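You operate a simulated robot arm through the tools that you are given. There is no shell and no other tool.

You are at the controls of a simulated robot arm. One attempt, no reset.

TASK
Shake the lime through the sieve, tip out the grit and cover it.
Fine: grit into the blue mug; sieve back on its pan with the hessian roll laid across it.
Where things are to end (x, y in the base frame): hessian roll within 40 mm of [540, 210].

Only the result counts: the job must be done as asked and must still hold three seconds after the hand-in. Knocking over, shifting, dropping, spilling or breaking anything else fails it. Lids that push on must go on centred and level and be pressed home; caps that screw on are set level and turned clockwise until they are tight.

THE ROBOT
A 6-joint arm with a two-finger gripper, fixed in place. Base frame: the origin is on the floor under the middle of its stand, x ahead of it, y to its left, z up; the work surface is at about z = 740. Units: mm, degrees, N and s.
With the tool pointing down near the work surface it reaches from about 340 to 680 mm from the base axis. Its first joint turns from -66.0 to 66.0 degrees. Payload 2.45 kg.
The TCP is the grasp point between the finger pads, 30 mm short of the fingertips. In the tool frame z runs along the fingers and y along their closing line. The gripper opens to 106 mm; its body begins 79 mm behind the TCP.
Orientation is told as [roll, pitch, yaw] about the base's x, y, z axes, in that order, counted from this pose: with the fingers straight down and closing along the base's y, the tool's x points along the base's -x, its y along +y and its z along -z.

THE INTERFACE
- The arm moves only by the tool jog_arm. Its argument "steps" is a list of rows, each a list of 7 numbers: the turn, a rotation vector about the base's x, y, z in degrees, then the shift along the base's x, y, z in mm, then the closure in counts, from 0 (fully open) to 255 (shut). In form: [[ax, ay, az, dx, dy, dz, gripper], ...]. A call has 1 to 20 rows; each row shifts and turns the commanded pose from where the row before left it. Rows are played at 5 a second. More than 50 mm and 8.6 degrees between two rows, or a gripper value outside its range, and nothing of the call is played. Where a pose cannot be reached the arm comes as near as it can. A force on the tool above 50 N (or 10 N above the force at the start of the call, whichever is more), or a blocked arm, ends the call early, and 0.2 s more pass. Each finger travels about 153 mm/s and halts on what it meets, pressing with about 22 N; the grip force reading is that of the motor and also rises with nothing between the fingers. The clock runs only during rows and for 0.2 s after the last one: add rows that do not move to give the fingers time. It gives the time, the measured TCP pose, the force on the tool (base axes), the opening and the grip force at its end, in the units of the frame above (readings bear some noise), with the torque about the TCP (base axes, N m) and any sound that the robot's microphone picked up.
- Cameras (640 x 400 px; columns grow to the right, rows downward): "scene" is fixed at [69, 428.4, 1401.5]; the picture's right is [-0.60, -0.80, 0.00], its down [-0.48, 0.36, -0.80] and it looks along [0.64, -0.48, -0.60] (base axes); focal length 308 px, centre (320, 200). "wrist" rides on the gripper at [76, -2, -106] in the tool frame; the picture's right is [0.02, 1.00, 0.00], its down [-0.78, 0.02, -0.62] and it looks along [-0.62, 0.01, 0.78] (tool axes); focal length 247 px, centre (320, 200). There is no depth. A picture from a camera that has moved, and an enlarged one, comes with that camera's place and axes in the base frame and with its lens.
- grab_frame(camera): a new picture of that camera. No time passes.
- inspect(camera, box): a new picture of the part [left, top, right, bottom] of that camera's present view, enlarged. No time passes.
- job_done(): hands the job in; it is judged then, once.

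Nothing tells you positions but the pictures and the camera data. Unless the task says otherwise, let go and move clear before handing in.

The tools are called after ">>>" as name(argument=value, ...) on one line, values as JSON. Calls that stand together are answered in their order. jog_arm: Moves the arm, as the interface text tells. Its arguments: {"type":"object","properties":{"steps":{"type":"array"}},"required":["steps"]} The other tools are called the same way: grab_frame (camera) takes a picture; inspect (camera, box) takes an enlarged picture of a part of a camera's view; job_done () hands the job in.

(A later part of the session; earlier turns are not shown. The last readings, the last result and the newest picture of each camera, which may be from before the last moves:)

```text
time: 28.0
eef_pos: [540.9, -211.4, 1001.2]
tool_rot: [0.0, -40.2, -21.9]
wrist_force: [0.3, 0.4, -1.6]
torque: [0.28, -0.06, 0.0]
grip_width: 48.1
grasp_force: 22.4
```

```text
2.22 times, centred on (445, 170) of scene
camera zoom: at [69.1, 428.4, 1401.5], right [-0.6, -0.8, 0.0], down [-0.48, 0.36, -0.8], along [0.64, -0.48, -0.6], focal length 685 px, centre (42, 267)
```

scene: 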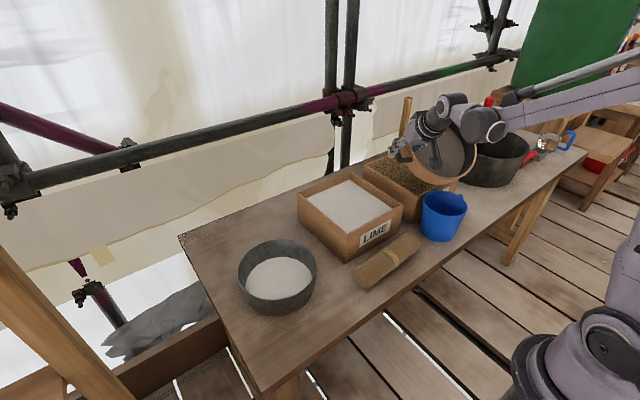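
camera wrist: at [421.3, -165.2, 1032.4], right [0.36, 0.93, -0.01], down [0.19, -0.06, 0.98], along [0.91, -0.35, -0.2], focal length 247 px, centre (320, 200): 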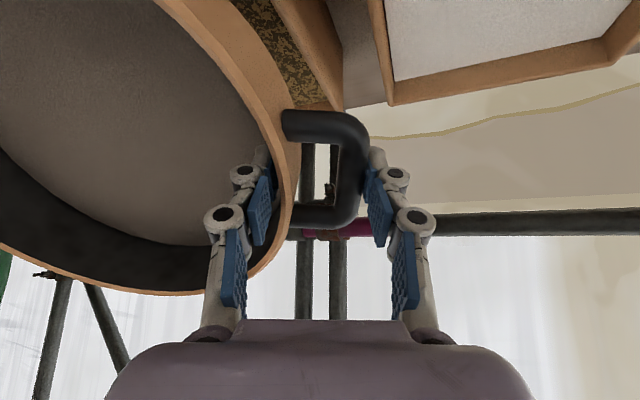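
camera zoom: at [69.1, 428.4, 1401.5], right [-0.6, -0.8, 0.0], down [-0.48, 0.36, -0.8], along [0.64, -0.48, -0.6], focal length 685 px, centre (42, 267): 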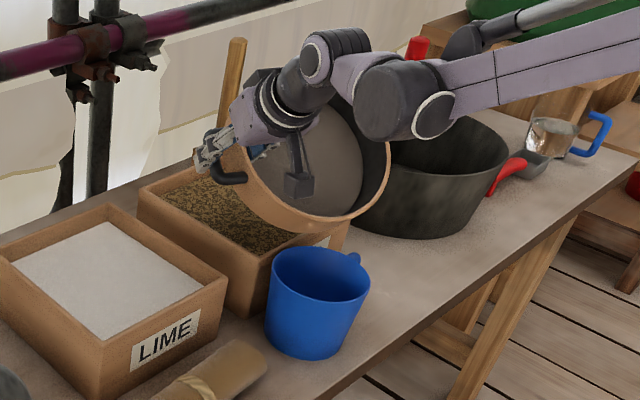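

The lip and mug centre line up as computed. I'll continue tipping to 88 degrees.

>>> jog_arm(steps=[[-2.997, -7.417, 0, -9.52, 3.85, 0, 255], [-2.997, -7.417, 0, -10.8, 4.36, 0, 255], [-2.997, -7.417, 0, -11.88, 4.8, 0, 255], [0, 0, 0, 0, 0, 0, 255]])

>>> inspect(camera="scene", box=[370, 80, 520, 260])

>>> grab_frame(camera="wrist")

```text
time: 29.0
eef_pos: [509.3, -198.8, 1002.4]
tool_rot: [0.0, -64.2, -22.0]
wrist_force: [-0.4, 1.0, -2.7]
torque: [0.28, -0.03, -0.02]
grip_width: 48.0
grasp_force: 22.3
```

```text
2.22 times, centred on (445, 170) of scene
camera zoom: at [69.1, 428.4, 1401.5], right [-0.6, -0.8, 0.0], down [-0.48, 0.36, -0.8], along [0.64, -0.48, -0.6], focal length 685 px, centre (42, 267)
```

zoom: 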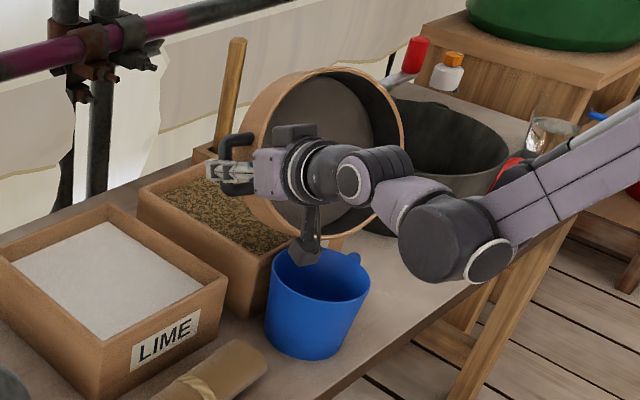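

```text
taken
camera wrist: at [386.9, -151.3, 978.2], right [0.37, 0.93, -0.02], down [-0.2, 0.1, 0.98], along [0.91, -0.35, 0.22], focal length 247 px, centre (320, 200)
```

wrist: 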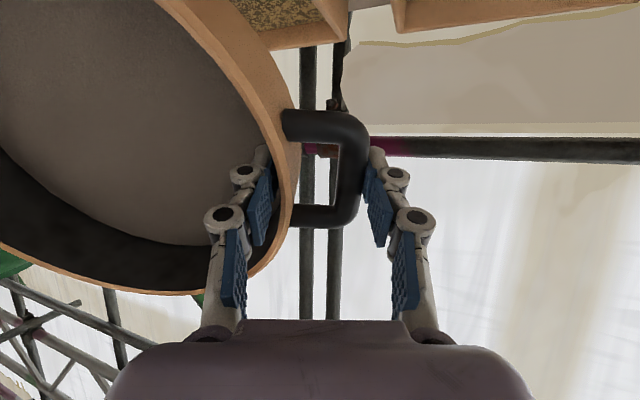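

>>> jog_arm(steps=[[-2.997, -7.417, 0, -12.71, 5.14, 0, 255], [-2.997, -7.417, 0, -13.31, 5.38, 0, 255], [-2.997, -7.417, 0, -13.64, 5.51, 0, 255], [0, 0, 0, 0, 0, 0, 255], [0, 0, 0, 0, 0, 0, 255]])

>>> inspect(camera="scene", box=[370, 80, 520, 260])

>>> grab_frame(camera="wrist")

```text
time: 30.2
eef_pos: [483.1, -188.4, 1031.2]
tool_rot: [0.1, -86.7, -22.2]
wrist_force: [-0.1, 0.0, -1.9]
torque: [0.3, -0.02, 0.01]
grip_width: 48.3
grasp_force: 22.6
out of reach, approached as far as the arm can: row 3
```

```text
2.22 times, centred on (445, 170) of scene
camera zoom: at [69.1, 428.4, 1401.5], right [-0.6, -0.8, 0.0], down [-0.48, 0.36, -0.8], along [0.64, -0.48, -0.6], focal length 685 px, centre (42, 267)
```

zoom: 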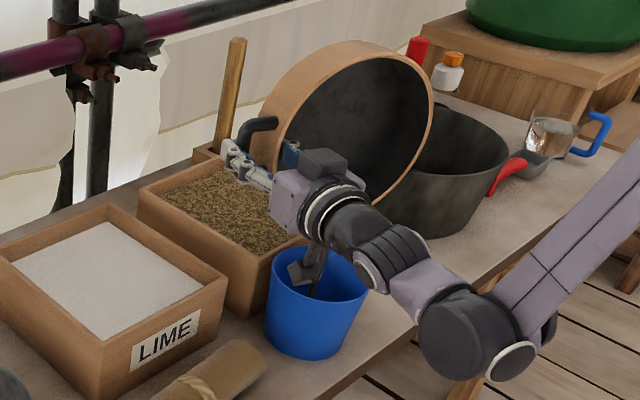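

```text
taken
camera wrist: at [378.2, -148.2, 960.5], right [0.38, 0.93, -0.02], down [-0.53, 0.23, 0.82], along [0.76, -0.3, 0.58], focal length 247 px, centre (320, 200)
```

wrist: 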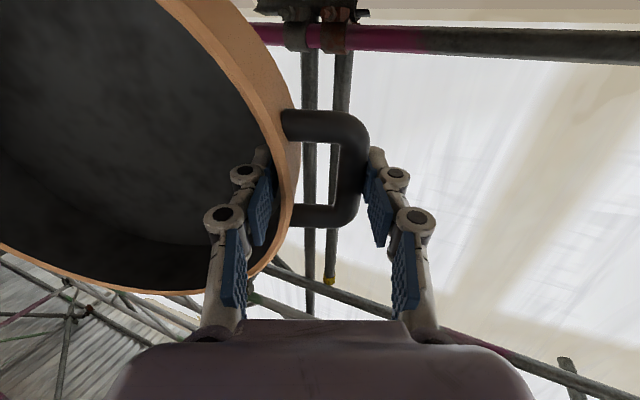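

The grit has left the sieve: dark empty mesh shows, and the lip was over the mug at about (431, -300). I'll tilt back the way I came and check the mug.

>>> jog_arm(steps=[[2.997, 7.417, 0, 13.64, -5.51, 0, 255], [0, 0, 0, 0, 0, 0, 255]])

```text
time: 30.8
eef_pos: [497.3, -195.6, 1030.5]
tool_rot: [0.0, -80.0, -22.0]
wrist_force: [0.4, 0.3, -2.7]
torque: [0.25, -0.07, 0.01]
grip_width: 47.8
grasp_force: 22.0
```

>>> jog_arm(steps=[[2.997, 7.417, 0, 13.31, -5.38, 0, 255], [2.997, 7.417, 0, 12.71, -5.14, 0, 255], [2.997, 7.417, 0, 11.88, -4.8, 0, 255], [2.997, 7.417, 0, 10.8, -4.36, 0, 255], [2.997, 7.417, 0, 9.52, -3.85, 0, 255], [2.997, 7.417, 0, 8.06, -3.26, 0, 255], [2.997, 7.417, 0, 6.43, -2.6, 0, 255], [2.997, 7.417, 0, 4.69, -1.9, 0, 255], [2.997, 7.417, 0, 2.86, -1.15, 0, 255], [2.997, 7.417, 0, 0.95, -0.39, 0, 255], [0, 0, 0, 0, 0, 0, 255]])

>>> grab_frame(camera="scene")

>>> inspect(camera="scene", box=[390, 160, 500, 260])

>>> grab_frame(camera="wrist")

```text
time: 33.2
eef_pos: [578.2, -227.9, 1031.6]
tool_rot: [0.1, 0.0, -22.0]
wrist_force: [0.2, 0.2, -2.6]
torque: [0.27, -0.14, 0.02]
grip_width: 48.3
grasp_force: 22.1
```

```text
taken
```

scene: 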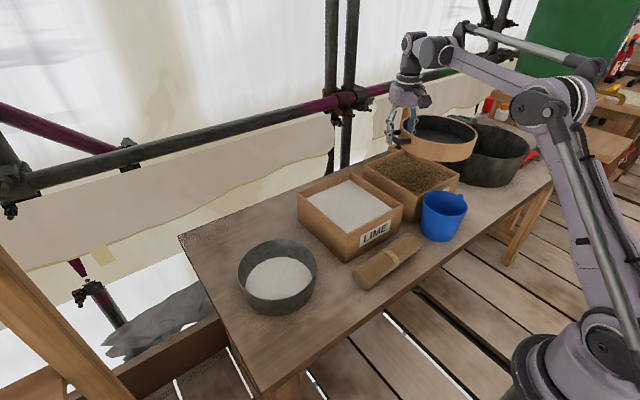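

```text
4.00 times, centred on (445, 210) of scene
camera zoom: at [69.1, 428.4, 1401.5], right [-0.6, -0.8, 0.0], down [-0.48, 0.36, -0.8], along [0.64, -0.48, -0.6], focal length 1233 px, centre (-180, 160)
```

zoom: 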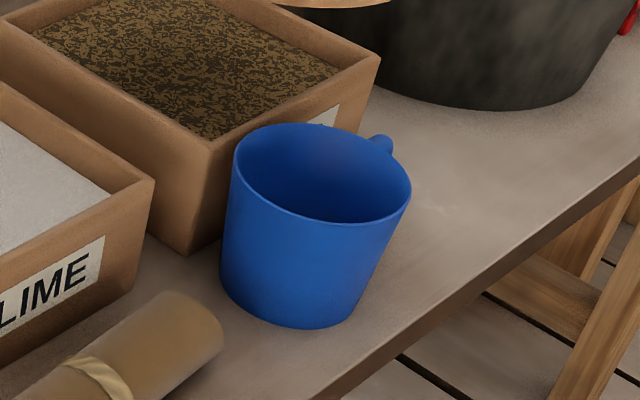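

```text
taken
camera wrist: at [505.5, -200.2, 1136.3], right [0.35, 0.94, 0.0], down [0.73, -0.28, 0.62], along [0.58, -0.22, -0.78], focal length 247 px, centre (320, 200)
```

wrist: 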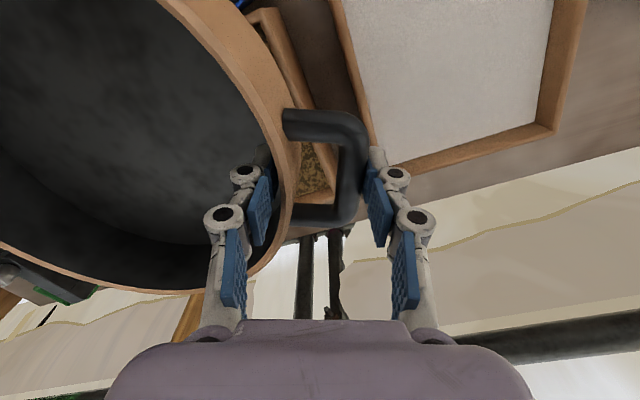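

The sieve is empty and the mug stands undisturbed with no spill in sight. The sieve hasn't slipped in the grip, so I'll swing it back over the pan along the same path.

>>> jog_arm(steps=[[0, 0, 3.5, -5.03, 13.65, -0.95, 255], [0, 0, 3.5, -5.03, 13.65, -0.95, 255], [0, 0, 7, -10.06, 27.3, -1.9, 255], [0, 0, 7, -10.06, 27.3, -1.9, 255], [0, 0, 7, -10.06, 27.3, -1.9, 255], [0, 0, 7, -10.06, 27.3, -1.9, 255], [0, 0, 7, -10.06, 27.3, -1.9, 255], [0, 0, 7, -10.06, 27.3, -1.9, 255], [0, 0, 7, -10.06, 27.3, -1.9, 255], [0, 0, 7, -10.06, 27.3, -1.9, 255], [0, 0, 7, -10.06, 27.3, -1.9, 255], [0, 0, 7, -10.06, 27.3, -1.9, 255], [0, 0, 7, -10.06, 27.3, -1.9, 255], [0, 0, 7, -10.06, 27.3, -1.9, 255], [0, 0, 7, -10.06, 27.3, -1.9, 255], [0, 0, 7, -10.06, 27.3, -1.9, 255], [0, 0, 3.5, -5.03, 13.65, -0.95, 255], [0, 0, 3.5, -5.03, 13.65, -0.95, 255], [0, 0, 0, 0, 0, 0, 255]])

>>> grab_frame(camera="scene")

>>> grab_frame(camera="wrist")

```text
time: 37.2
eef_pos: [417.7, 208.8, 1001.4]
tool_rot: [0.0, -0.1, 90.1]
wrist_force: [0.3, 0.0, -2.4]
torque: [-0.07, 0.23, 0.0]
grip_width: 48.1
grasp_force: 22.4
```

```text
taken
```

scene: 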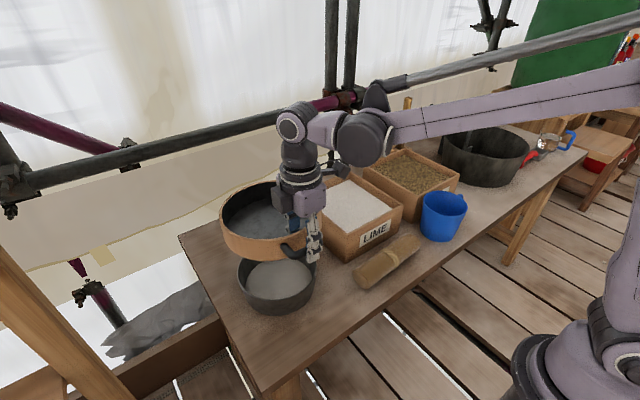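

```text
taken
camera wrist: at [417.0, 132.5, 1105.9], right [-1.0, -0.02, 0.0], down [-0.02, 0.78, 0.62], along [-0.01, 0.62, -0.78], focal length 247 px, centre (320, 200)
```

wrist: 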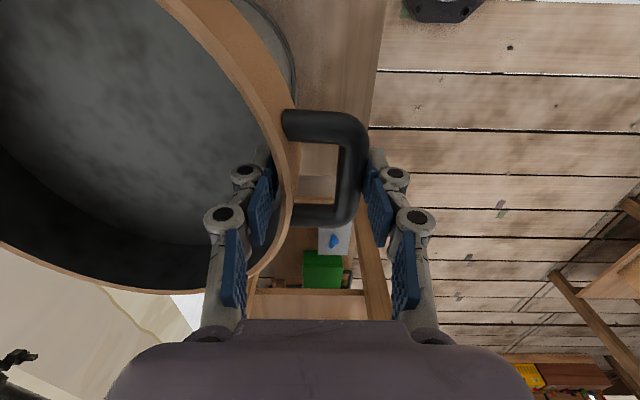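

The sieve is back over the pan in the same pose as when I lifted it. I'll lower it to just above the seat, then check.

>>> jog_arm(steps=[[0, 0, 0, 0, 0, -8, 255], [0, 0, 0, 0, 0, -18, 255], [0, 0, 0, 0, 0, -25, 255], [0, 0, 0, 0, 0, -25, 255], [0, 0, 0, 0, 0, -25, 255], [0, 0, 0, 0, 0, -18, 255], [0, 0, 0, 0, 0, -7, 255], [0, 0, 0, 0, 0, 0, 255]])

>>> inspect(camera="scene", box=[225, 215, 325, 320])

```text
time: 39.0
eef_pos: [417.1, 209.1, 874.5]
tool_rot: [0.0, -0.1, 90.0]
wrist_force: [-0.3, 0.0, -2.8]
torque: [-0.02, 0.29, -0.01]
grip_width: 48.1
grasp_force: 22.4
```

```text
3.81 times, centred on (275, 268) of scene
camera zoom: at [69.1, 428.4, 1401.5], right [-0.6, -0.8, 0.0], down [-0.48, 0.36, -0.8], along [0.64, -0.48, -0.6], focal length 1174 px, centre (491, -57)
```

zoom: 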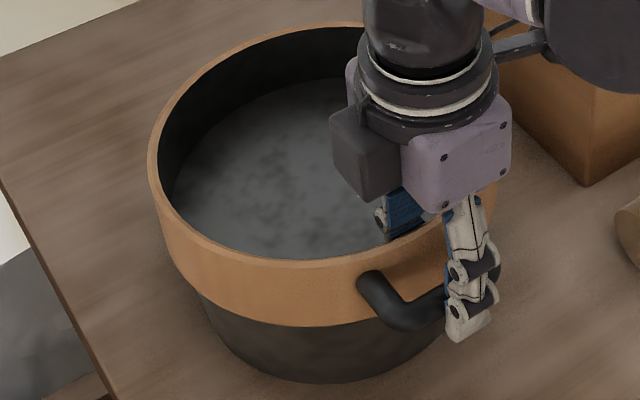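

>>> jog_arm(steps=[[0, 0, 0, 0, 0, -3, 255], [0, 0, 0, 0, 0, -3, 255], [0, 0, 0, 0, 0, -3, 255], [0, 0, 0, 0, 0, -2, 255], [0, 0, 0, 0, 0, 0, 255]])

>>> jog_arm(steps=[[0, 0, 0, 0, 0, -1, 255], [0, 0, 0, 0, 0, 0, 255]])

>>> jog_arm(steps=[[0, 0, 0, 0, 0, -1, 255], [0, 0, 0, 0, 0, 0, 255]])

```text
time: 40.2
eef_pos: [417.0, 210.0, 863.1]
tool_rot: [0.0, -0.1, 90.0]
wrist_force: [-1.1, -0.3, 0.3]
torque: [-0.08, -0.19, -0.05]
grip_width: 48.3
grasp_force: 21.4
```

```text
time: 40.8
eef_pos: [417.1, 209.9, 863.0]
tool_rot: [0.1, -0.1, 90.0]
wrist_force: [-1.1, -0.3, 0.0]
torque: [-0.09, -0.21, -0.12]
grip_width: 48.1
grasp_force: 22.1
```

```text
time: 41.4
eef_pos: [417.6, 208.1, 861.8]
tool_rot: [0.0, -0.1, 90.0]
wrist_force: [-1.1, -1.2, 0.4]
torque: [0.0, -0.25, -0.09]
grip_width: 48.1
grasp_force: 22.0
```

>>> jog_arm(steps=[[0, 0, 0, 0, 0, -1, 255], [0, 0, 0, 0, 0, -1, 255], [0, 0, 0, 0, 0, 0, 255]])

>>> inspect(camera="scene", box=[220, 190, 380, 320])

>>> grab_frame(camera="wrist")

```text
time: 42.2
eef_pos: [416.7, 209.5, 860.5]
tool_rot: [0.0, -0.1, 90.0]
wrist_force: [-1.7, 1.2, -0.1]
torque: [0.08, -0.36, -0.01]
grip_width: 48.4
grasp_force: 22.2
```

```text
3.08 times, centred on (300, 255) of scene
camera zoom: at [69.0, 428.4, 1401.5], right [-0.6, -0.8, 0.0], down [-0.48, 0.36, -0.8], along [0.64, -0.48, -0.6], focal length 948 px, centre (382, 31)
```

zoom: 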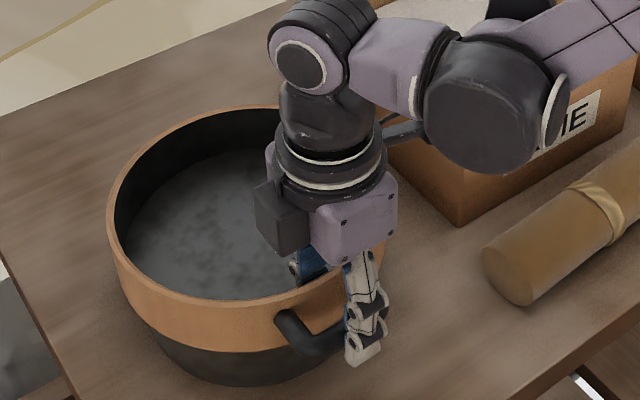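

```text
taken
camera wrist: at [416.8, 133.0, 964.8], right [-1.0, -0.02, 0.0], down [-0.02, 0.78, 0.62], along [-0.01, 0.62, -0.78], focal length 247 px, centre (320, 200)
```

wrist: 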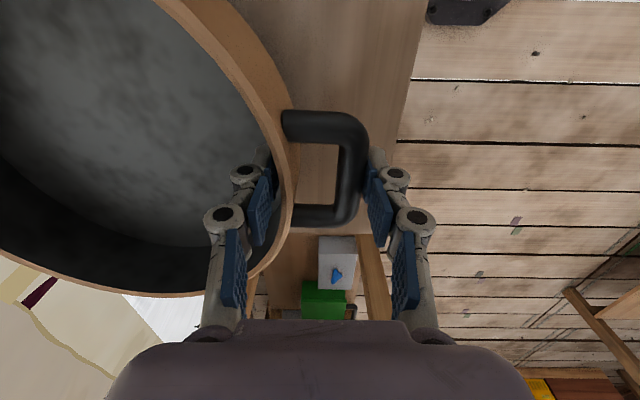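

The far side of the rim is seated in its original place and the near side is a couple of mm high. I'll ease it down the rest of the way and then open slowly.

>>> jog_arm(steps=[[0, 0, 0, 0, 0, -1, 255], [0, 0, 0, 0, 0, -1, 255], [0, 0, 0, 0, 0, 0, 255]])

```text
time: 43.0
eef_pos: [417.0, 208.8, 857.1]
tool_rot: [-0.1, -0.1, 90.0]
wrist_force: [-1.4, -0.5, 1.5]
torque: [0.03, -0.5, -0.05]
grip_width: 48.3
grasp_force: 22.2
```

>>> jog_arm(steps=[[0, 0, 0, 0, 0, 0, 140], [0, 0, 0, 0, 0, 0, 136], [0, 0, 0, 0, 0, 0, 130], [0, 0, 0, 0, 0, 0, 115], [0, 0, 0, 0, 0, 0, 100], [0, 0, 0, 0, 0, 0, 100]])

>>> inspect(camera="scene", box=[220, 190, 380, 320])

>>> grab_frame(camera="wrist")

```text
time: 44.4
eef_pos: [416.7, 211.4, 857.9]
tool_rot: [0.1, -0.1, 90.1]
wrist_force: [-0.6, 0.8, -0.1]
torque: [0.0, -0.03, -0.03]
grip_width: 64.4
grasp_force: 0.0
```

```text
3.08 times, centred on (300, 255) of scene
camera zoom: at [69.0, 428.4, 1401.5], right [-0.6, -0.8, 0.0], down [-0.48, 0.36, -0.8], along [0.64, -0.48, -0.6], focal length 948 px, centre (382, 31)
```

zoom: 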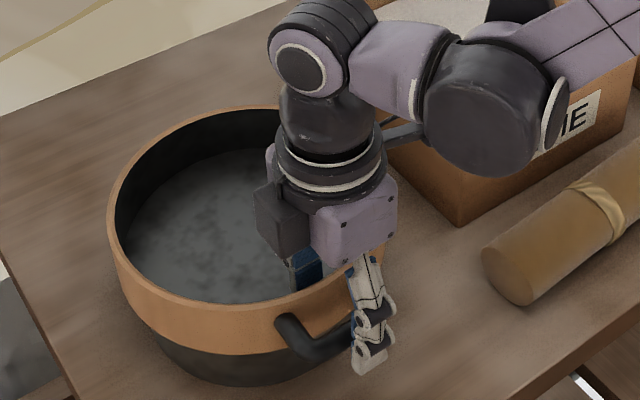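

```text
taken
camera wrist: at [416.9, 133.0, 962.9], right [-1.0, -0.02, 0.0], down [-0.02, 0.78, 0.62], along [-0.01, 0.62, -0.78], focal length 247 px, centre (320, 200)
```

wrist: 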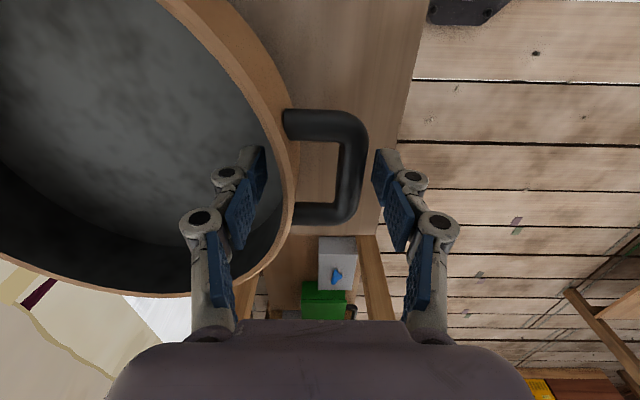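

The sieve is released and seated. I'll lift the gripper straight out and look at the sieve with nothing in the way.

>>> jog_arm(steps=[[0, 0, 0, 0, 0, 5, 100], [0, 0, 0, 0, 0, 15, 100], [0, 0, 0, 0, 0, 30, 100], [0, 0, 0, 0, 0, 40, 80], [0, 0, 0, 0, 0, 40, 40], [0, 0, 0, 0, 0, 30, 0], [0, 0, 0, 0, 0, 0, 0]])

>>> grab_frame(camera="scene")

>>> inspect(camera="scene", box=[210, 200, 370, 330])

>>> grab_frame(camera="wrist")

```text
time: 46.0
eef_pos: [417.3, 210.2, 1018.1]
tool_rot: [0.0, -0.1, 90.1]
wrist_force: [-0.3, 0.1, 0.6]
torque: [-0.01, 0.01, 0.0]
grip_width: 105.9
grasp_force: 0.0
```

```text
taken
```

scene: 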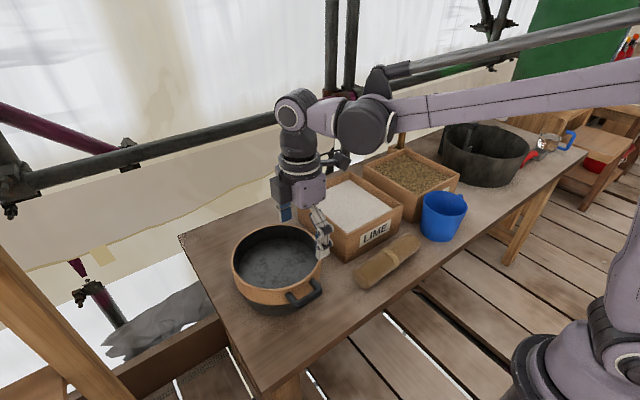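

```text
3.08 times, centred on (290, 265) of scene
camera zoom: at [69.0, 428.4, 1401.5], right [-0.6, -0.8, 0.0], down [-0.48, 0.36, -0.8], along [0.64, -0.48, -0.6], focal length 948 px, centre (412, 0)
```

zoom: 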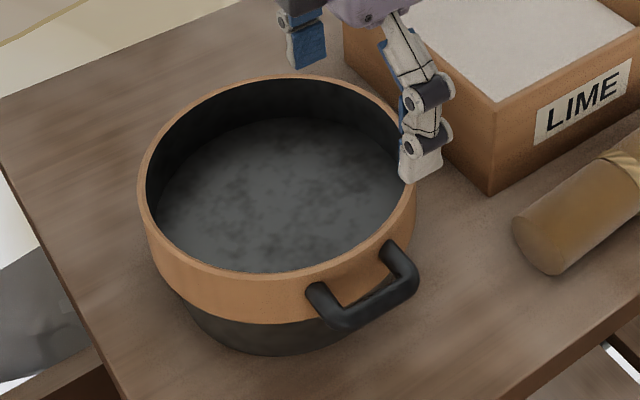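

```text
taken
camera wrist: at [416.6, 133.0, 1123.9], right [-1.0, -0.02, 0.0], down [-0.02, 0.78, 0.62], along [-0.01, 0.62, -0.78], focal length 247 px, centre (320, 200)
```

wrist: 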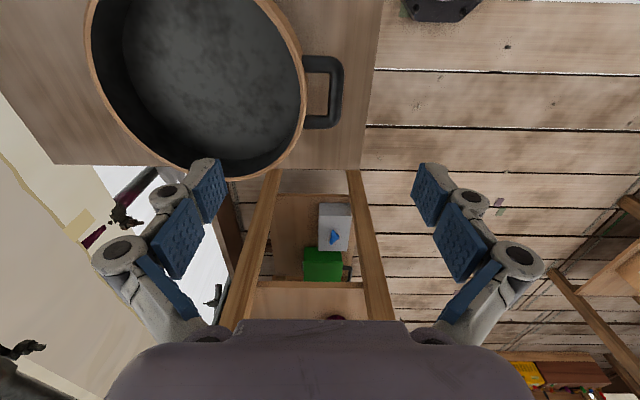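

The sieve sits level on its pan within about 3 mm of where it was. Next I'll fly the camera over the mug and the roll to check the grit and measure the roll.

>>> jog_arm(steps=[[0, 0, 0, 0, -20, 2, 0], [0, 0, 0, 0.3, -38, 2, 0], [0, 0, 0, 0.3, -38, 2, 0], [0, 0, 0, 0.3, -38, 2, 0], [0, 0, 0, 0.3, -38, 2, 0], [0, 0, 0, 0.3, -38, 2, 0], [0, 0, 0, 0.3, -38, 2, 0], [0, 0, 0, 0.3, -38, 2, 0], [0, 0, 0, 0.3, -38, 2, 0], [0, 0, 0, 0.3, -38, 2, 0], [0, 0, 0, 0.3, -38, 2, 0], [0, 0, 0, 0.3, -38, 2, 0], [0, 0, 0, 0, -22, 2, 0], [0, 0, 0, 0, 0, 0, 0]])

>>> grab_frame(camera="wrist")

>>> grab_frame(camera="scene")

```text
time: 49.0
eef_pos: [419.8, -251.3, 1044.2]
tool_rot: [0.0, -0.1, 90.0]
wrist_force: [0.2, -0.1, 0.5]
torque: [-0.04, 0.02, 0.0]
grip_width: 106.0
grasp_force: 0.1
```

```text
taken
camera wrist: at [420.7, -327.3, 1150.0], right [-1.0, -0.02, 0.0], down [-0.02, 0.78, 0.62], along [-0.01, 0.62, -0.78], focal length 247 px, centre (320, 200)
```

wrist: 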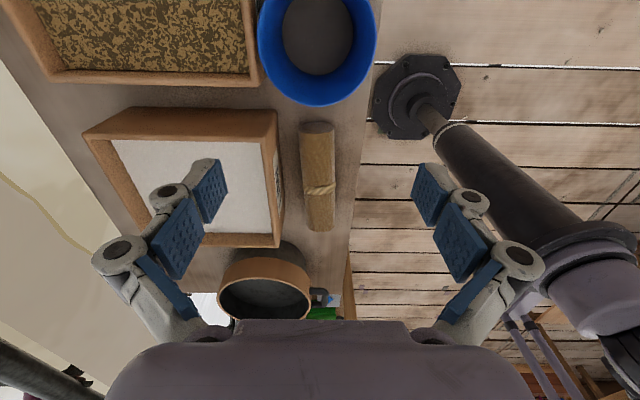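

```text
taken
```

scene: 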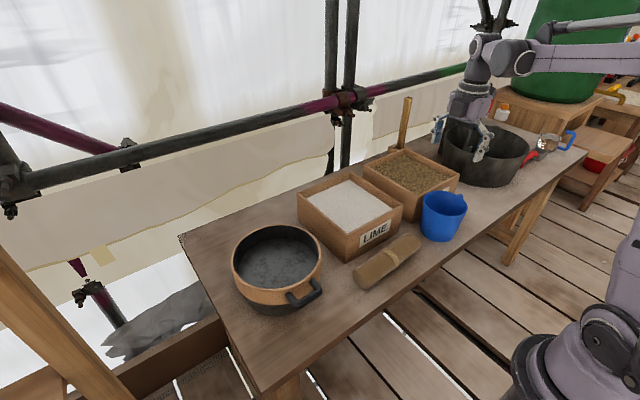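

The grey grit is in the blue mug. Now I'll zoom in on the roll to measure it.

>>> inspect(camera="wrist", box=[260, 110, 370, 240])

>>> inspect(camera="scene", box=[340, 220, 440, 300])

>>> inspect(camera="wrist", box=[250, 0, 390, 115])

```text
3.08 times, centred on (315, 175) of wrist
camera zoom: at [420.7, -327.3, 1150.0], right [-1.0, -0.02, 0.0], down [-0.02, 0.78, 0.62], along [-0.01, 0.62, -0.78], focal length 760 px, centre (335, 277)
```

zoom: 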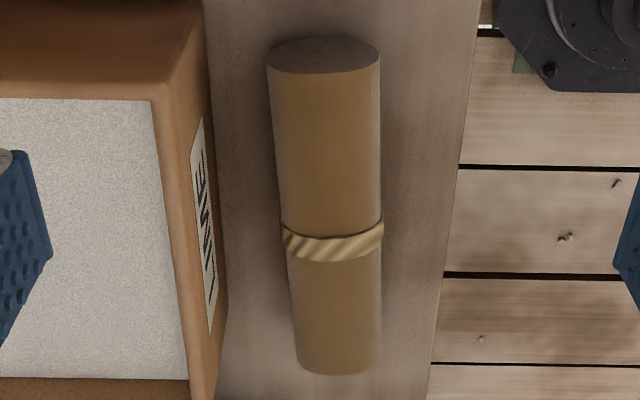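

```text
5.00 times, centred on (390, 260) of scene
camera zoom: at [69.1, 428.4, 1401.5], right [-0.6, -0.8, 0.0], down [-0.48, 0.36, -0.8], along [0.64, -0.48, -0.6], focal length 1541 px, centre (-30, -100)
```

zoom: 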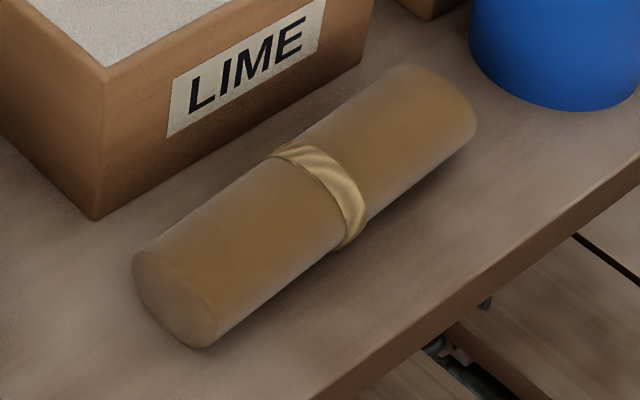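

```text
3.48 times, centred on (320, 58) of wrist
camera zoom: at [420.7, -327.3, 1150.0], right [-1.0, -0.02, 0.0], down [-0.02, 0.78, 0.62], along [-0.01, 0.62, -0.78], focal length 859 px, centre (320, 696)
```

zoom: 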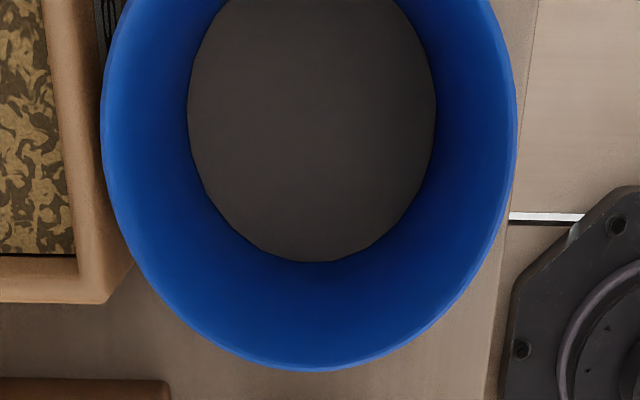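

The roll is about 59 mm thick and 215 long, centred near (416, -66) and turned about 3 degrees off y. The lime box front is close at x 490, so I'll pre-close to 70 mm and hover above the roll.

>>> jog_arm(steps=[[0, 0, 0.5, -0.6, 31, -20, 40], [0, 0, 0.6, -0.6, 31, -20, 87], [0, 0, 0.6, -0.6, 31, -20, 87], [0, 0, 0.6, -0.6, 31, -25, 87], [0, 0, 0.6, -0.6, 31, -25, 87], [0, 0, 0.5, -0.6, 30, -25, 87], [0, 0, 0, 0, 0, 0, 87]])

>>> grab_frame(camera="wrist")

>>> inspect(camera="scene", box=[320, 180, 460, 300])

```text
time: 50.6
eef_pos: [414.8, -65.6, 908.1]
tool_rot: [0.0, -0.2, 93.4]
wrist_force: [-1.1, -0.1, -0.4]
torque: [0.01, -0.04, 0.0]
grip_width: 70.0
grasp_force: 0.0
```

```text
taken
camera wrist: at [420.8, -142.0, 1013.0], right [-1.0, -0.08, 0.0], down [-0.06, 0.78, 0.62], along [-0.05, 0.62, -0.78], focal length 247 px, centre (320, 200)
```

wrist: 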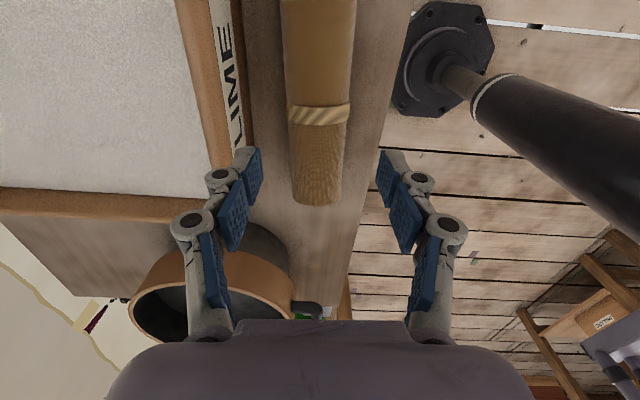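

```text
3.33 times, centred on (390, 240) of scene
camera zoom: at [69.0, 428.4, 1401.5], right [-0.6, -0.8, 0.0], down [-0.48, 0.36, -0.8], along [0.64, -0.48, -0.6], focal length 1028 px, centre (87, 67)
```

zoom: 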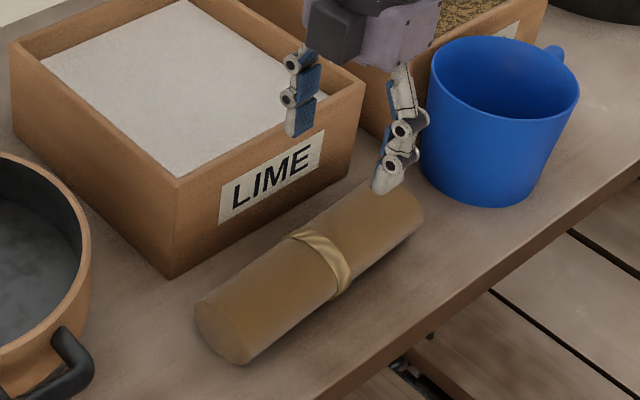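

The fingers straddle the roll evenly and clear the lime box. I'll go down in stages.

>>> jog_arm(steps=[[0, 0, 0, 0, 0, -25, 87], [0, 0, 0, 0, 0, -25, 87], [0, 0, 0, 0, 0, -25, 87], [0, 0, 0, 0, 0, -15, 87], [0, 0, 0, 0, 0, 0, 87]])

>>> grab_frame(camera="wrist")

>>> inspect(camera="scene", box=[320, 180, 460, 300])

```text
time: 51.8
eef_pos: [416.1, -66.5, 820.3]
tool_rot: [0.0, -0.1, 93.4]
wrist_force: [0.8, 0.3, -0.2]
torque: [0.01, -0.01, 0.02]
grip_width: 69.6
grasp_force: 0.1
```

```text
taken
camera wrist: at [420.9, -142.2, 924.4], right [-1.0, -0.08, 0.0], down [-0.06, 0.78, 0.62], along [-0.05, 0.62, -0.78], focal length 247 px, centre (320, 200)
```

wrist: 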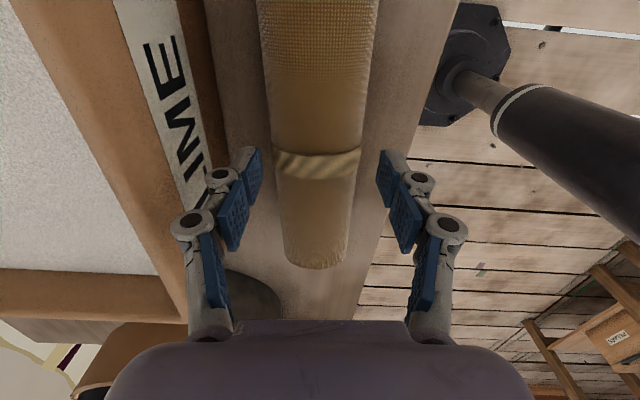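

```text
3.33 times, centred on (390, 240) of scene
camera zoom: at [69.0, 428.4, 1401.5], right [-0.6, -0.8, 0.0], down [-0.48, 0.36, -0.8], along [0.64, -0.48, -0.6], focal length 1028 px, centre (87, 67)
```

zoom: 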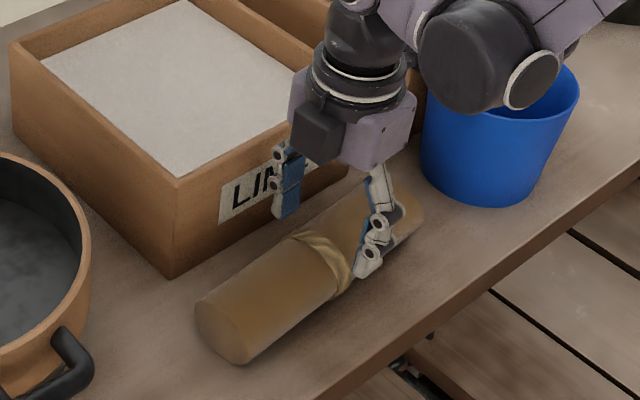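

>>> jog_arm(steps=[[0, 0, 0, 0, 0, -12, 87], [0, 0, 0, 0, 0, -12, 87], [0, 0, 0, 0, 0, -11, 87], [0, 0, 0, 0, 0, 0, 87]])

>>> grab_frame(camera="wrist")

>>> inspect(camera="scene", box=[320, 180, 460, 300])

```text
time: 52.8
eef_pos: [417.7, -65.5, 783.5]
tool_rot: [0.0, -0.1, 93.3]
wrist_force: [0.7, -0.1, -0.8]
torque: [0.01, 0.0, 0.03]
grip_width: 69.9
grasp_force: 0.0
```

```text
taken
camera wrist: at [421.0, -142.0, 888.9], right [-1.0, -0.08, 0.0], down [-0.06, 0.78, 0.62], along [-0.05, 0.62, -0.78], focal length 247 px, centre (320, 200)
```

wrist: 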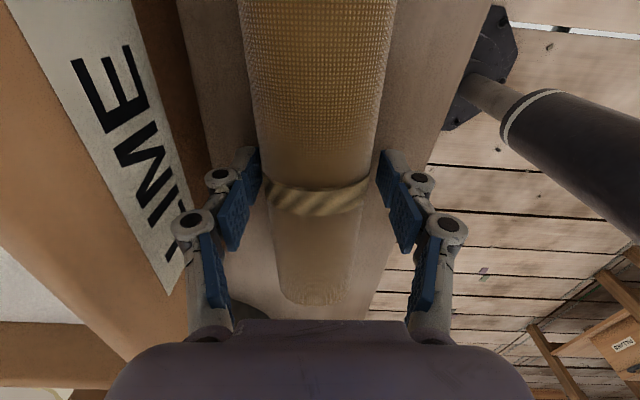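

```text
3.33 times, centred on (390, 240) of scene
camera zoom: at [69.0, 428.4, 1401.5], right [-0.6, -0.8, 0.0], down [-0.48, 0.36, -0.8], along [0.64, -0.48, -0.6], focal length 1028 px, centre (87, 67)
```

zoom: 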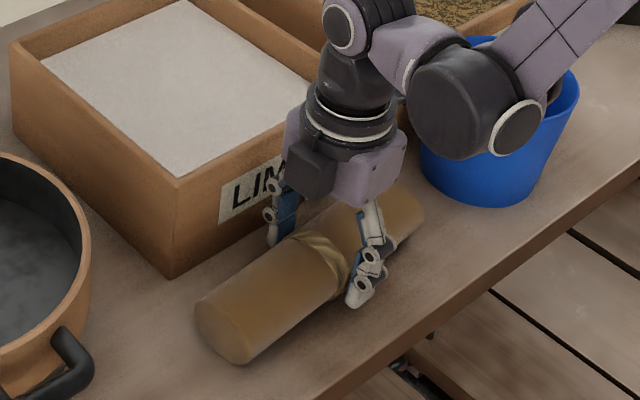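

The roll is between the pads just beside the rope tie. I'll close on it.

>>> jog_arm(steps=[[0, 0, 0, 0, 0, 0, 98], [0, 0, 0, 0, 0, 0, 106], [0, 0, 0, 0, 0, 0, 114], [0, 0, 0, 0, 0, 0, 130], [0, 0, 0, 0, 0, 0, 180], [0, 0, 0, 0, 0, 0, 255], [0, 0, 0, 0, 0, 0, 255]])

>>> grab_frame(camera="wrist")

```text
time: 54.4
eef_pos: [416.8, -65.3, 784.5]
tool_rot: [-0.1, 0.0, 93.5]
wrist_force: [4.0, 0.0, 6.7]
torque: [0.05, -0.12, -0.11]
grip_width: 55.9
grasp_force: 21.9
```

```text
taken
camera wrist: at [421.1, -142.0, 889.2], right [-1.0, -0.08, 0.0], down [-0.06, 0.78, 0.62], along [-0.05, 0.62, -0.78], focal length 247 px, centre (320, 200)
```

wrist: 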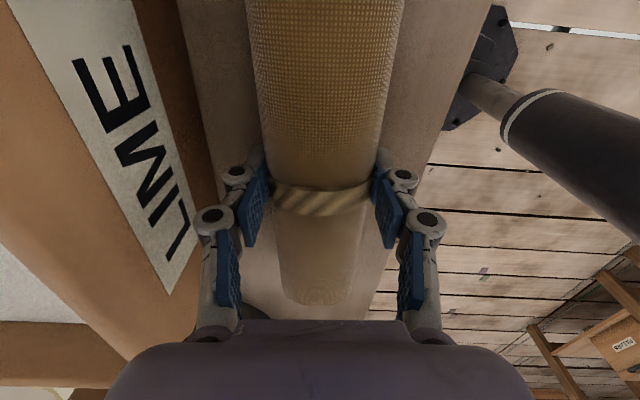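

>>> jog_arm(steps=[[0, 0, 0, 0, 0, 3, 255], [0, 0, 0, 0, 0, 5, 255], [0, 0, 0, 0, 0, 10, 255], [0, 0, 0, 0, 0, 0, 255]])

>>> inspect(camera="scene", box=[320, 180, 460, 300])

>>> grab_frame(camera="wrist")

```text
time: 55.4
eef_pos: [416.8, -66.0, 800.3]
tool_rot: [0.1, -0.1, 93.4]
wrist_force: [-0.8, 0.5, -3.2]
torque: [0.04, -0.01, -0.01]
grip_width: 55.5
grasp_force: 22.1
```

```text
3.33 times, centred on (390, 240) of scene
camera zoom: at [69.1, 428.4, 1401.5], right [-0.6, -0.8, 0.0], down [-0.48, 0.36, -0.8], along [0.64, -0.48, -0.6], focal length 1028 px, centre (87, 67)
```

zoom: 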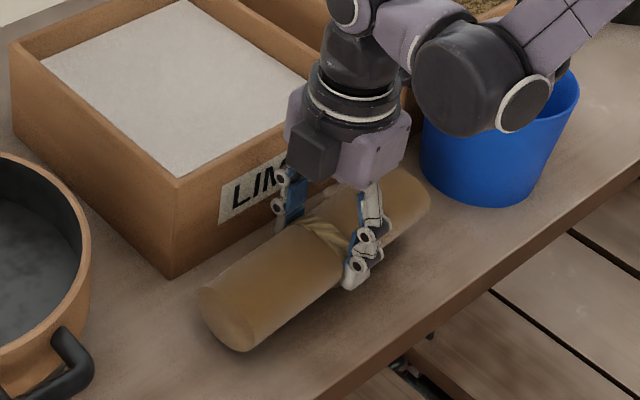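

```text
taken
camera wrist: at [421.3, -141.8, 907.0], right [-1.0, -0.08, 0.0], down [-0.06, 0.78, 0.62], along [-0.05, 0.62, -0.78], focal length 247 px, centre (320, 200)
```

wrist: 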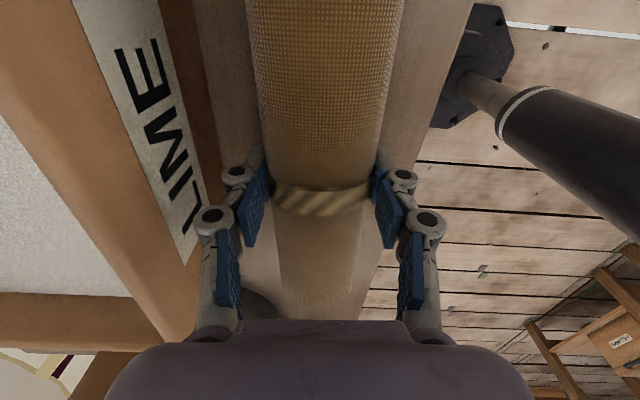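

The roll is held level and balanced at about 3 N. I'll raise it to z 985 and carry it over the lime box to above the sieve.

>>> jog_arm(steps=[[0, 0, 0, 0, 0, 15, 255], [0, 0, 0, 0, 0, 30, 255], [0, 0, 0, 0, 0, 30, 255], [0, 0, 0, 0, 0, 30, 255], [0, 0, 0, 0, 0, 30, 255], [0, 0, 0, 0, 0, 30, 255], [0, 0, 0, 0, 0, 20, 255], [0, 0, 0, 0, 0, 0, 255]])

>>> jog_arm(steps=[[0, 0, -0.4, 6, 14, 0, 255], [0, 0, -0.4, 13.7, 31, 0, 255], [0, 0, -0.4, 13.7, 31, 0, 255], [0, 0, -0.4, 13.7, 31, 0, 255], [0, 0, -0.4, 13.7, 31, 0, 255], [0, 0, -0.4, 13.7, 31, 0, 255], [0, 0, -0.4, 13.7, 31, 0, 255], [0, 0, -0.3, 13.7, 31, 0, 255], [0, 0, -0.3, 13.7, 31, 0, 255], [0, 0, 0, 6.4, 14, 0, 255], [0, 0, 0, 0, 0, 0, 255]])

>>> grab_frame(camera="scene")

>>> grab_frame(camera="wrist")

```text
time: 57.2
eef_pos: [416.0, -65.1, 987.9]
tool_rot: [0.0, -0.1, 93.4]
wrist_force: [0.2, 0.9, -3.1]
torque: [0.0, 0.0, -0.02]
grip_width: 55.8
grasp_force: 22.4
```

```text
time: 59.6
eef_pos: [540.2, 209.8, 987.3]
tool_rot: [0.0, -0.2, 90.0]
wrist_force: [0.2, -0.5, -2.4]
torque: [-0.03, 0.0, -0.02]
grip_width: 55.8
grasp_force: 21.8
```

```text
taken
```

scene: 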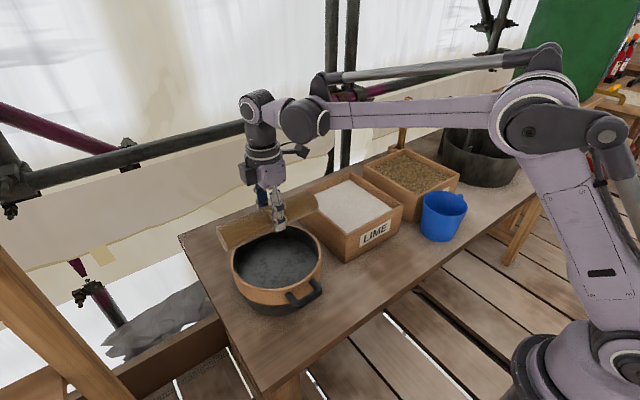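

```text
taken
camera wrist: at [538.9, 133.7, 1092.5], right [-1.0, -0.02, 0.0], down [-0.02, 0.78, 0.62], along [-0.01, 0.62, -0.78], focal length 247 px, centre (320, 200)
```

wrist: 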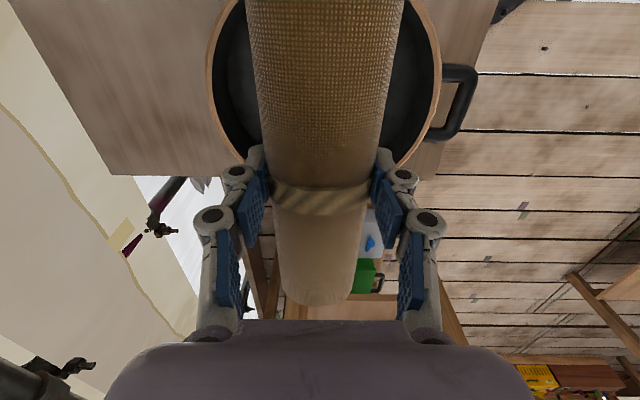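

The roll is over the sieve. Its length is close to the sieve's diameter, so I need to measure it carefully before I set it down.

>>> inspect(camera="scene", box=[200, 170, 340, 310])

>>> inspect(camera="wrist", box=[200, 0, 480, 330])

```text
2.86 times, centred on (270, 240) of scene
camera zoom: at [69.1, 428.4, 1401.5], right [-0.6, -0.8, 0.0], down [-0.48, 0.36, -0.8], along [0.64, -0.48, -0.6], focal length 881 px, centre (463, 86)
```

zoom: 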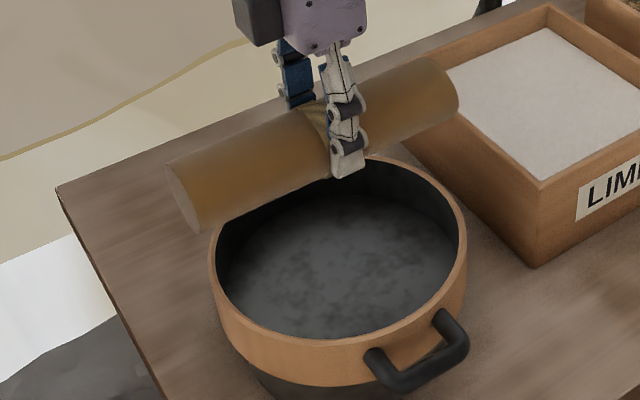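

```text
1.21 times, centred on (340, 165) of wrist
camera zoom: at [538.9, 133.7, 1092.5], right [-1.0, -0.02, 0.0], down [-0.02, 0.78, 0.62], along [-0.01, 0.62, -0.78], focal length 299 px, centre (296, 242)
```

zoom: 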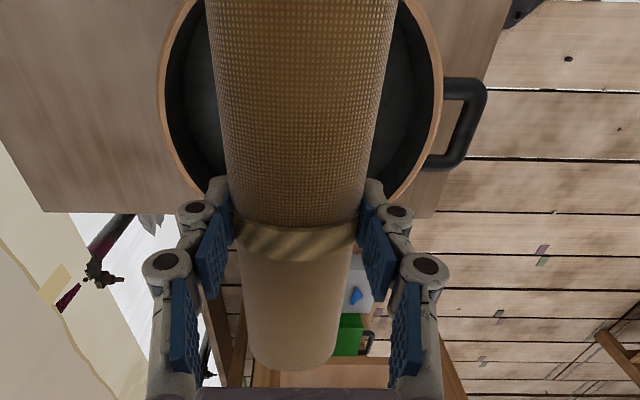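

The roll spans about y 97 to 316, so it is 219 long, and the sieve is centred near (536, 210). I'll shift it 3.5 mm in +y to centre it, lower it to just above the rim, and check again.

>>> jog_arm(steps=[[0, 0, 0, -1, 1.5, -12, 255], [0, 0, 0, -1, 2, -20, 255], [0, 0, 0, 0, 0, -20, 255], [0, 0, 0, 0, 0, -15, 255], [0, 0, 0, 0, 0, -7, 255], [0, 0, 0, 0, 0, 0, 255]])

>>> inspect(camera="scene", box=[210, 190, 340, 320])

>>> grab_frame(camera="wrist")

```text
time: 61.0
eef_pos: [536.8, 213.8, 913.2]
tool_rot: [0.0, -0.1, 89.9]
wrist_force: [0.1, 0.0, -2.8]
torque: [-0.04, -0.01, 0.01]
grip_width: 55.5
grasp_force: 22.0
```

```text
3.08 times, centred on (275, 255) of scene
camera zoom: at [69.1, 428.4, 1401.5], right [-0.6, -0.8, 0.0], down [-0.48, 0.36, -0.8], along [0.64, -0.48, -0.6], focal length 948 px, centre (458, 31)
```

zoom: 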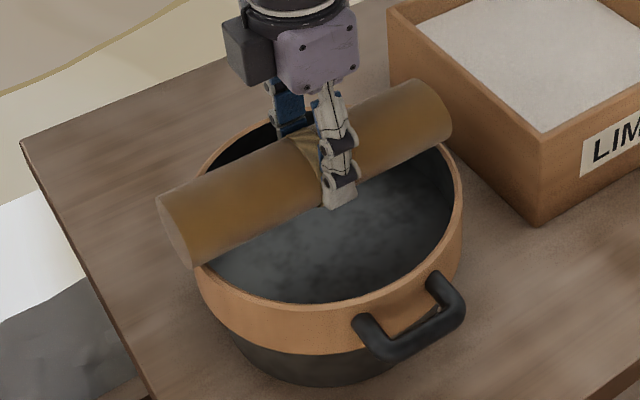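

```text
taken
camera wrist: at [537.3, 136.9, 1018.2], right [-1.0, -0.02, 0.0], down [-0.02, 0.78, 0.62], along [-0.01, 0.62, -0.78], focal length 247 px, centre (320, 200)
```

wrist: 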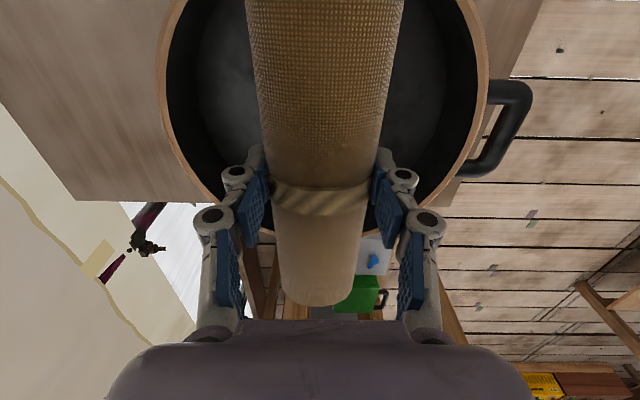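

The roll is centred over the rim to within a couple of mm. I'll lower it in small steps until the rim takes the weight.

>>> jog_arm(steps=[[0, 0, 0, 0, 0, -4, 255], [0, 0, 0, 0, 0, -3, 255], [0, 0, 0, 0, 0, -2, 255], [0, 0, 0, 0, 0, 0, 255]])

>>> jog_arm(steps=[[0, 0, 0, 0, 0, -1, 255], [0, 0, 0, 0, 0, -1, 255], [0, 0, 0, 0, 0, 0, 255]])

>>> jog_arm(steps=[[0, 0, 0, 0, 0, -1, 255], [0, 0, 0, 0, 0, 0, 255]])

```text
time: 62.0
eef_pos: [536.9, 214.4, 904.0]
tool_rot: [0.1, -0.1, 90.1]
wrist_force: [1.6, 0.6, 11.0]
torque: [0.03, -0.05, -0.03]
grip_width: 55.5
grasp_force: 21.8
```

```text
time: 62.8
eef_pos: [536.8, 213.5, 902.9]
tool_rot: [0.1, -0.1, 90.2]
wrist_force: [2.6, -1.0, 25.8]
torque: [0.02, -0.11, -0.03]
grip_width: 56.1
grasp_force: 22.3
```

```text
time: 63.4
eef_pos: [537.8, 214.0, 901.3]
tool_rot: [0.0, -0.1, 90.1]
wrist_force: [3.1, -0.5, 27.4]
torque: [0.02, -0.18, -0.09]
grip_width: 55.7
grasp_force: 21.7
```

The rim took the load sooner than I expected, with 27 N pushing down. I'll back off to a light touch before releasing.

>>> jog_arm(steps=[[0, 0, 0, 0, 0, 1.2, 255], [0, 0, 0, 0, 0, 1, 255], [0, 0, 0, 0, 0, 0.6, 255], [0, 0, 0, 0, 0, 0, 255]])

>>> inspect(camera="scene", box=[210, 190, 340, 320])

>>> grab_frame(camera="wrist")

```text
time: 64.4
eef_pos: [536.4, 213.3, 903.7]
tool_rot: [-0.1, -0.1, 90.1]
wrist_force: [0.6, 0.1, -2.4]
torque: [-0.02, -0.01, -0.02]
grip_width: 55.5
grasp_force: 22.1
```

```text
3.08 times, centred on (275, 255) of scene
camera zoom: at [69.1, 428.4, 1401.5], right [-0.6, -0.8, 0.0], down [-0.48, 0.36, -0.8], along [0.64, -0.48, -0.6], focal length 948 px, centre (458, 31)
```

zoom: 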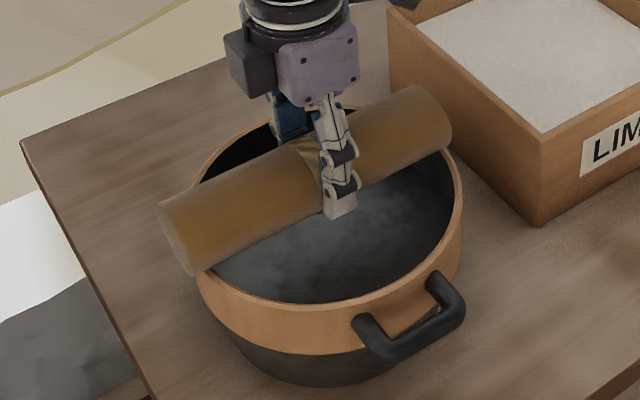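

```text
taken
camera wrist: at [536.7, 137.6, 1008.7], right [-1.0, -0.02, 0.0], down [-0.02, 0.78, 0.62], along [-0.01, 0.62, -0.78], focal length 247 px, centre (320, 200)
```

wrist: 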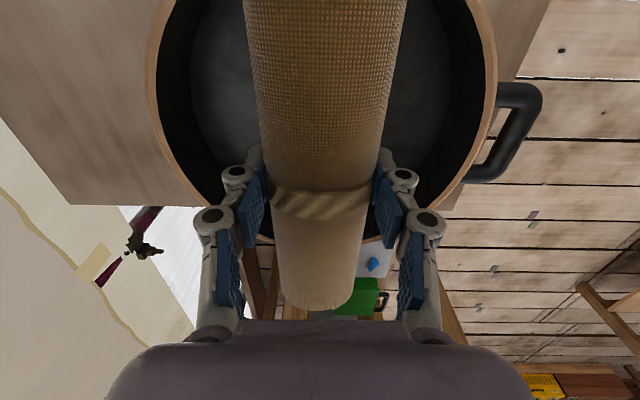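

>>> jog_arm(steps=[[0, 0, 0, 0, 0, -0.5, 255], [0, 0, 0, 0, 0, 0, 255]])

```text
time: 65.0
eef_pos: [536.6, 215.0, 903.4]
tool_rot: [0.0, -0.1, 90.0]
wrist_force: [-1.2, 0.7, -2.0]
torque: [-0.02, 0.0, 0.0]
grip_width: 55.6
grasp_force: 22.1
```

>>> jog_arm(steps=[[0, 0, 0, 0, 0, -0.6, 255], [0, 0, 0, 0, 0, 0, 255]])

```text
time: 65.6
eef_pos: [535.9, 213.5, 901.5]
tool_rot: [0.0, 0.0, 90.0]
wrist_force: [0.1, 0.5, -3.0]
torque: [-0.04, 0.0, -0.04]
grip_width: 55.6
grasp_force: 21.9
```

>>> jog_arm(steps=[[0, 0, 0, 0, 0, -0.6, 255], [0, 0, 0, 0, 0, 0, 255]])

```text
time: 66.2
eef_pos: [535.9, 213.1, 901.2]
tool_rot: [0.1, -0.1, 90.0]
wrist_force: [-0.1, -0.4, -3.0]
torque: [0.02, -0.01, 0.01]
grip_width: 55.6
grasp_force: 21.4
```

>>> jog_arm(steps=[[0, 0, 0, 0, 0, -0.6, 255], [0, 0, 0, 0, 0, 0, 255]])

```text
time: 66.8
eef_pos: [537.0, 213.5, 900.9]
tool_rot: [0.1, -0.1, 89.9]
wrist_force: [-0.2, -0.2, -3.3]
torque: [0.01, 0.02, 0.0]
grip_width: 55.6
grasp_force: 22.0
```

>>> jog_arm(steps=[[0, 0, 0, 0, 0, -0.5, 255], [0, 0, 0, 0, 0, 0, 255]])

```text
time: 67.4
eef_pos: [536.7, 213.1, 901.5]
tool_rot: [0.0, -0.1, 90.0]
wrist_force: [0.7, -0.8, 2.7]
torque: [0.0, -0.09, -0.01]
grip_width: 55.5
grasp_force: 22.0
```

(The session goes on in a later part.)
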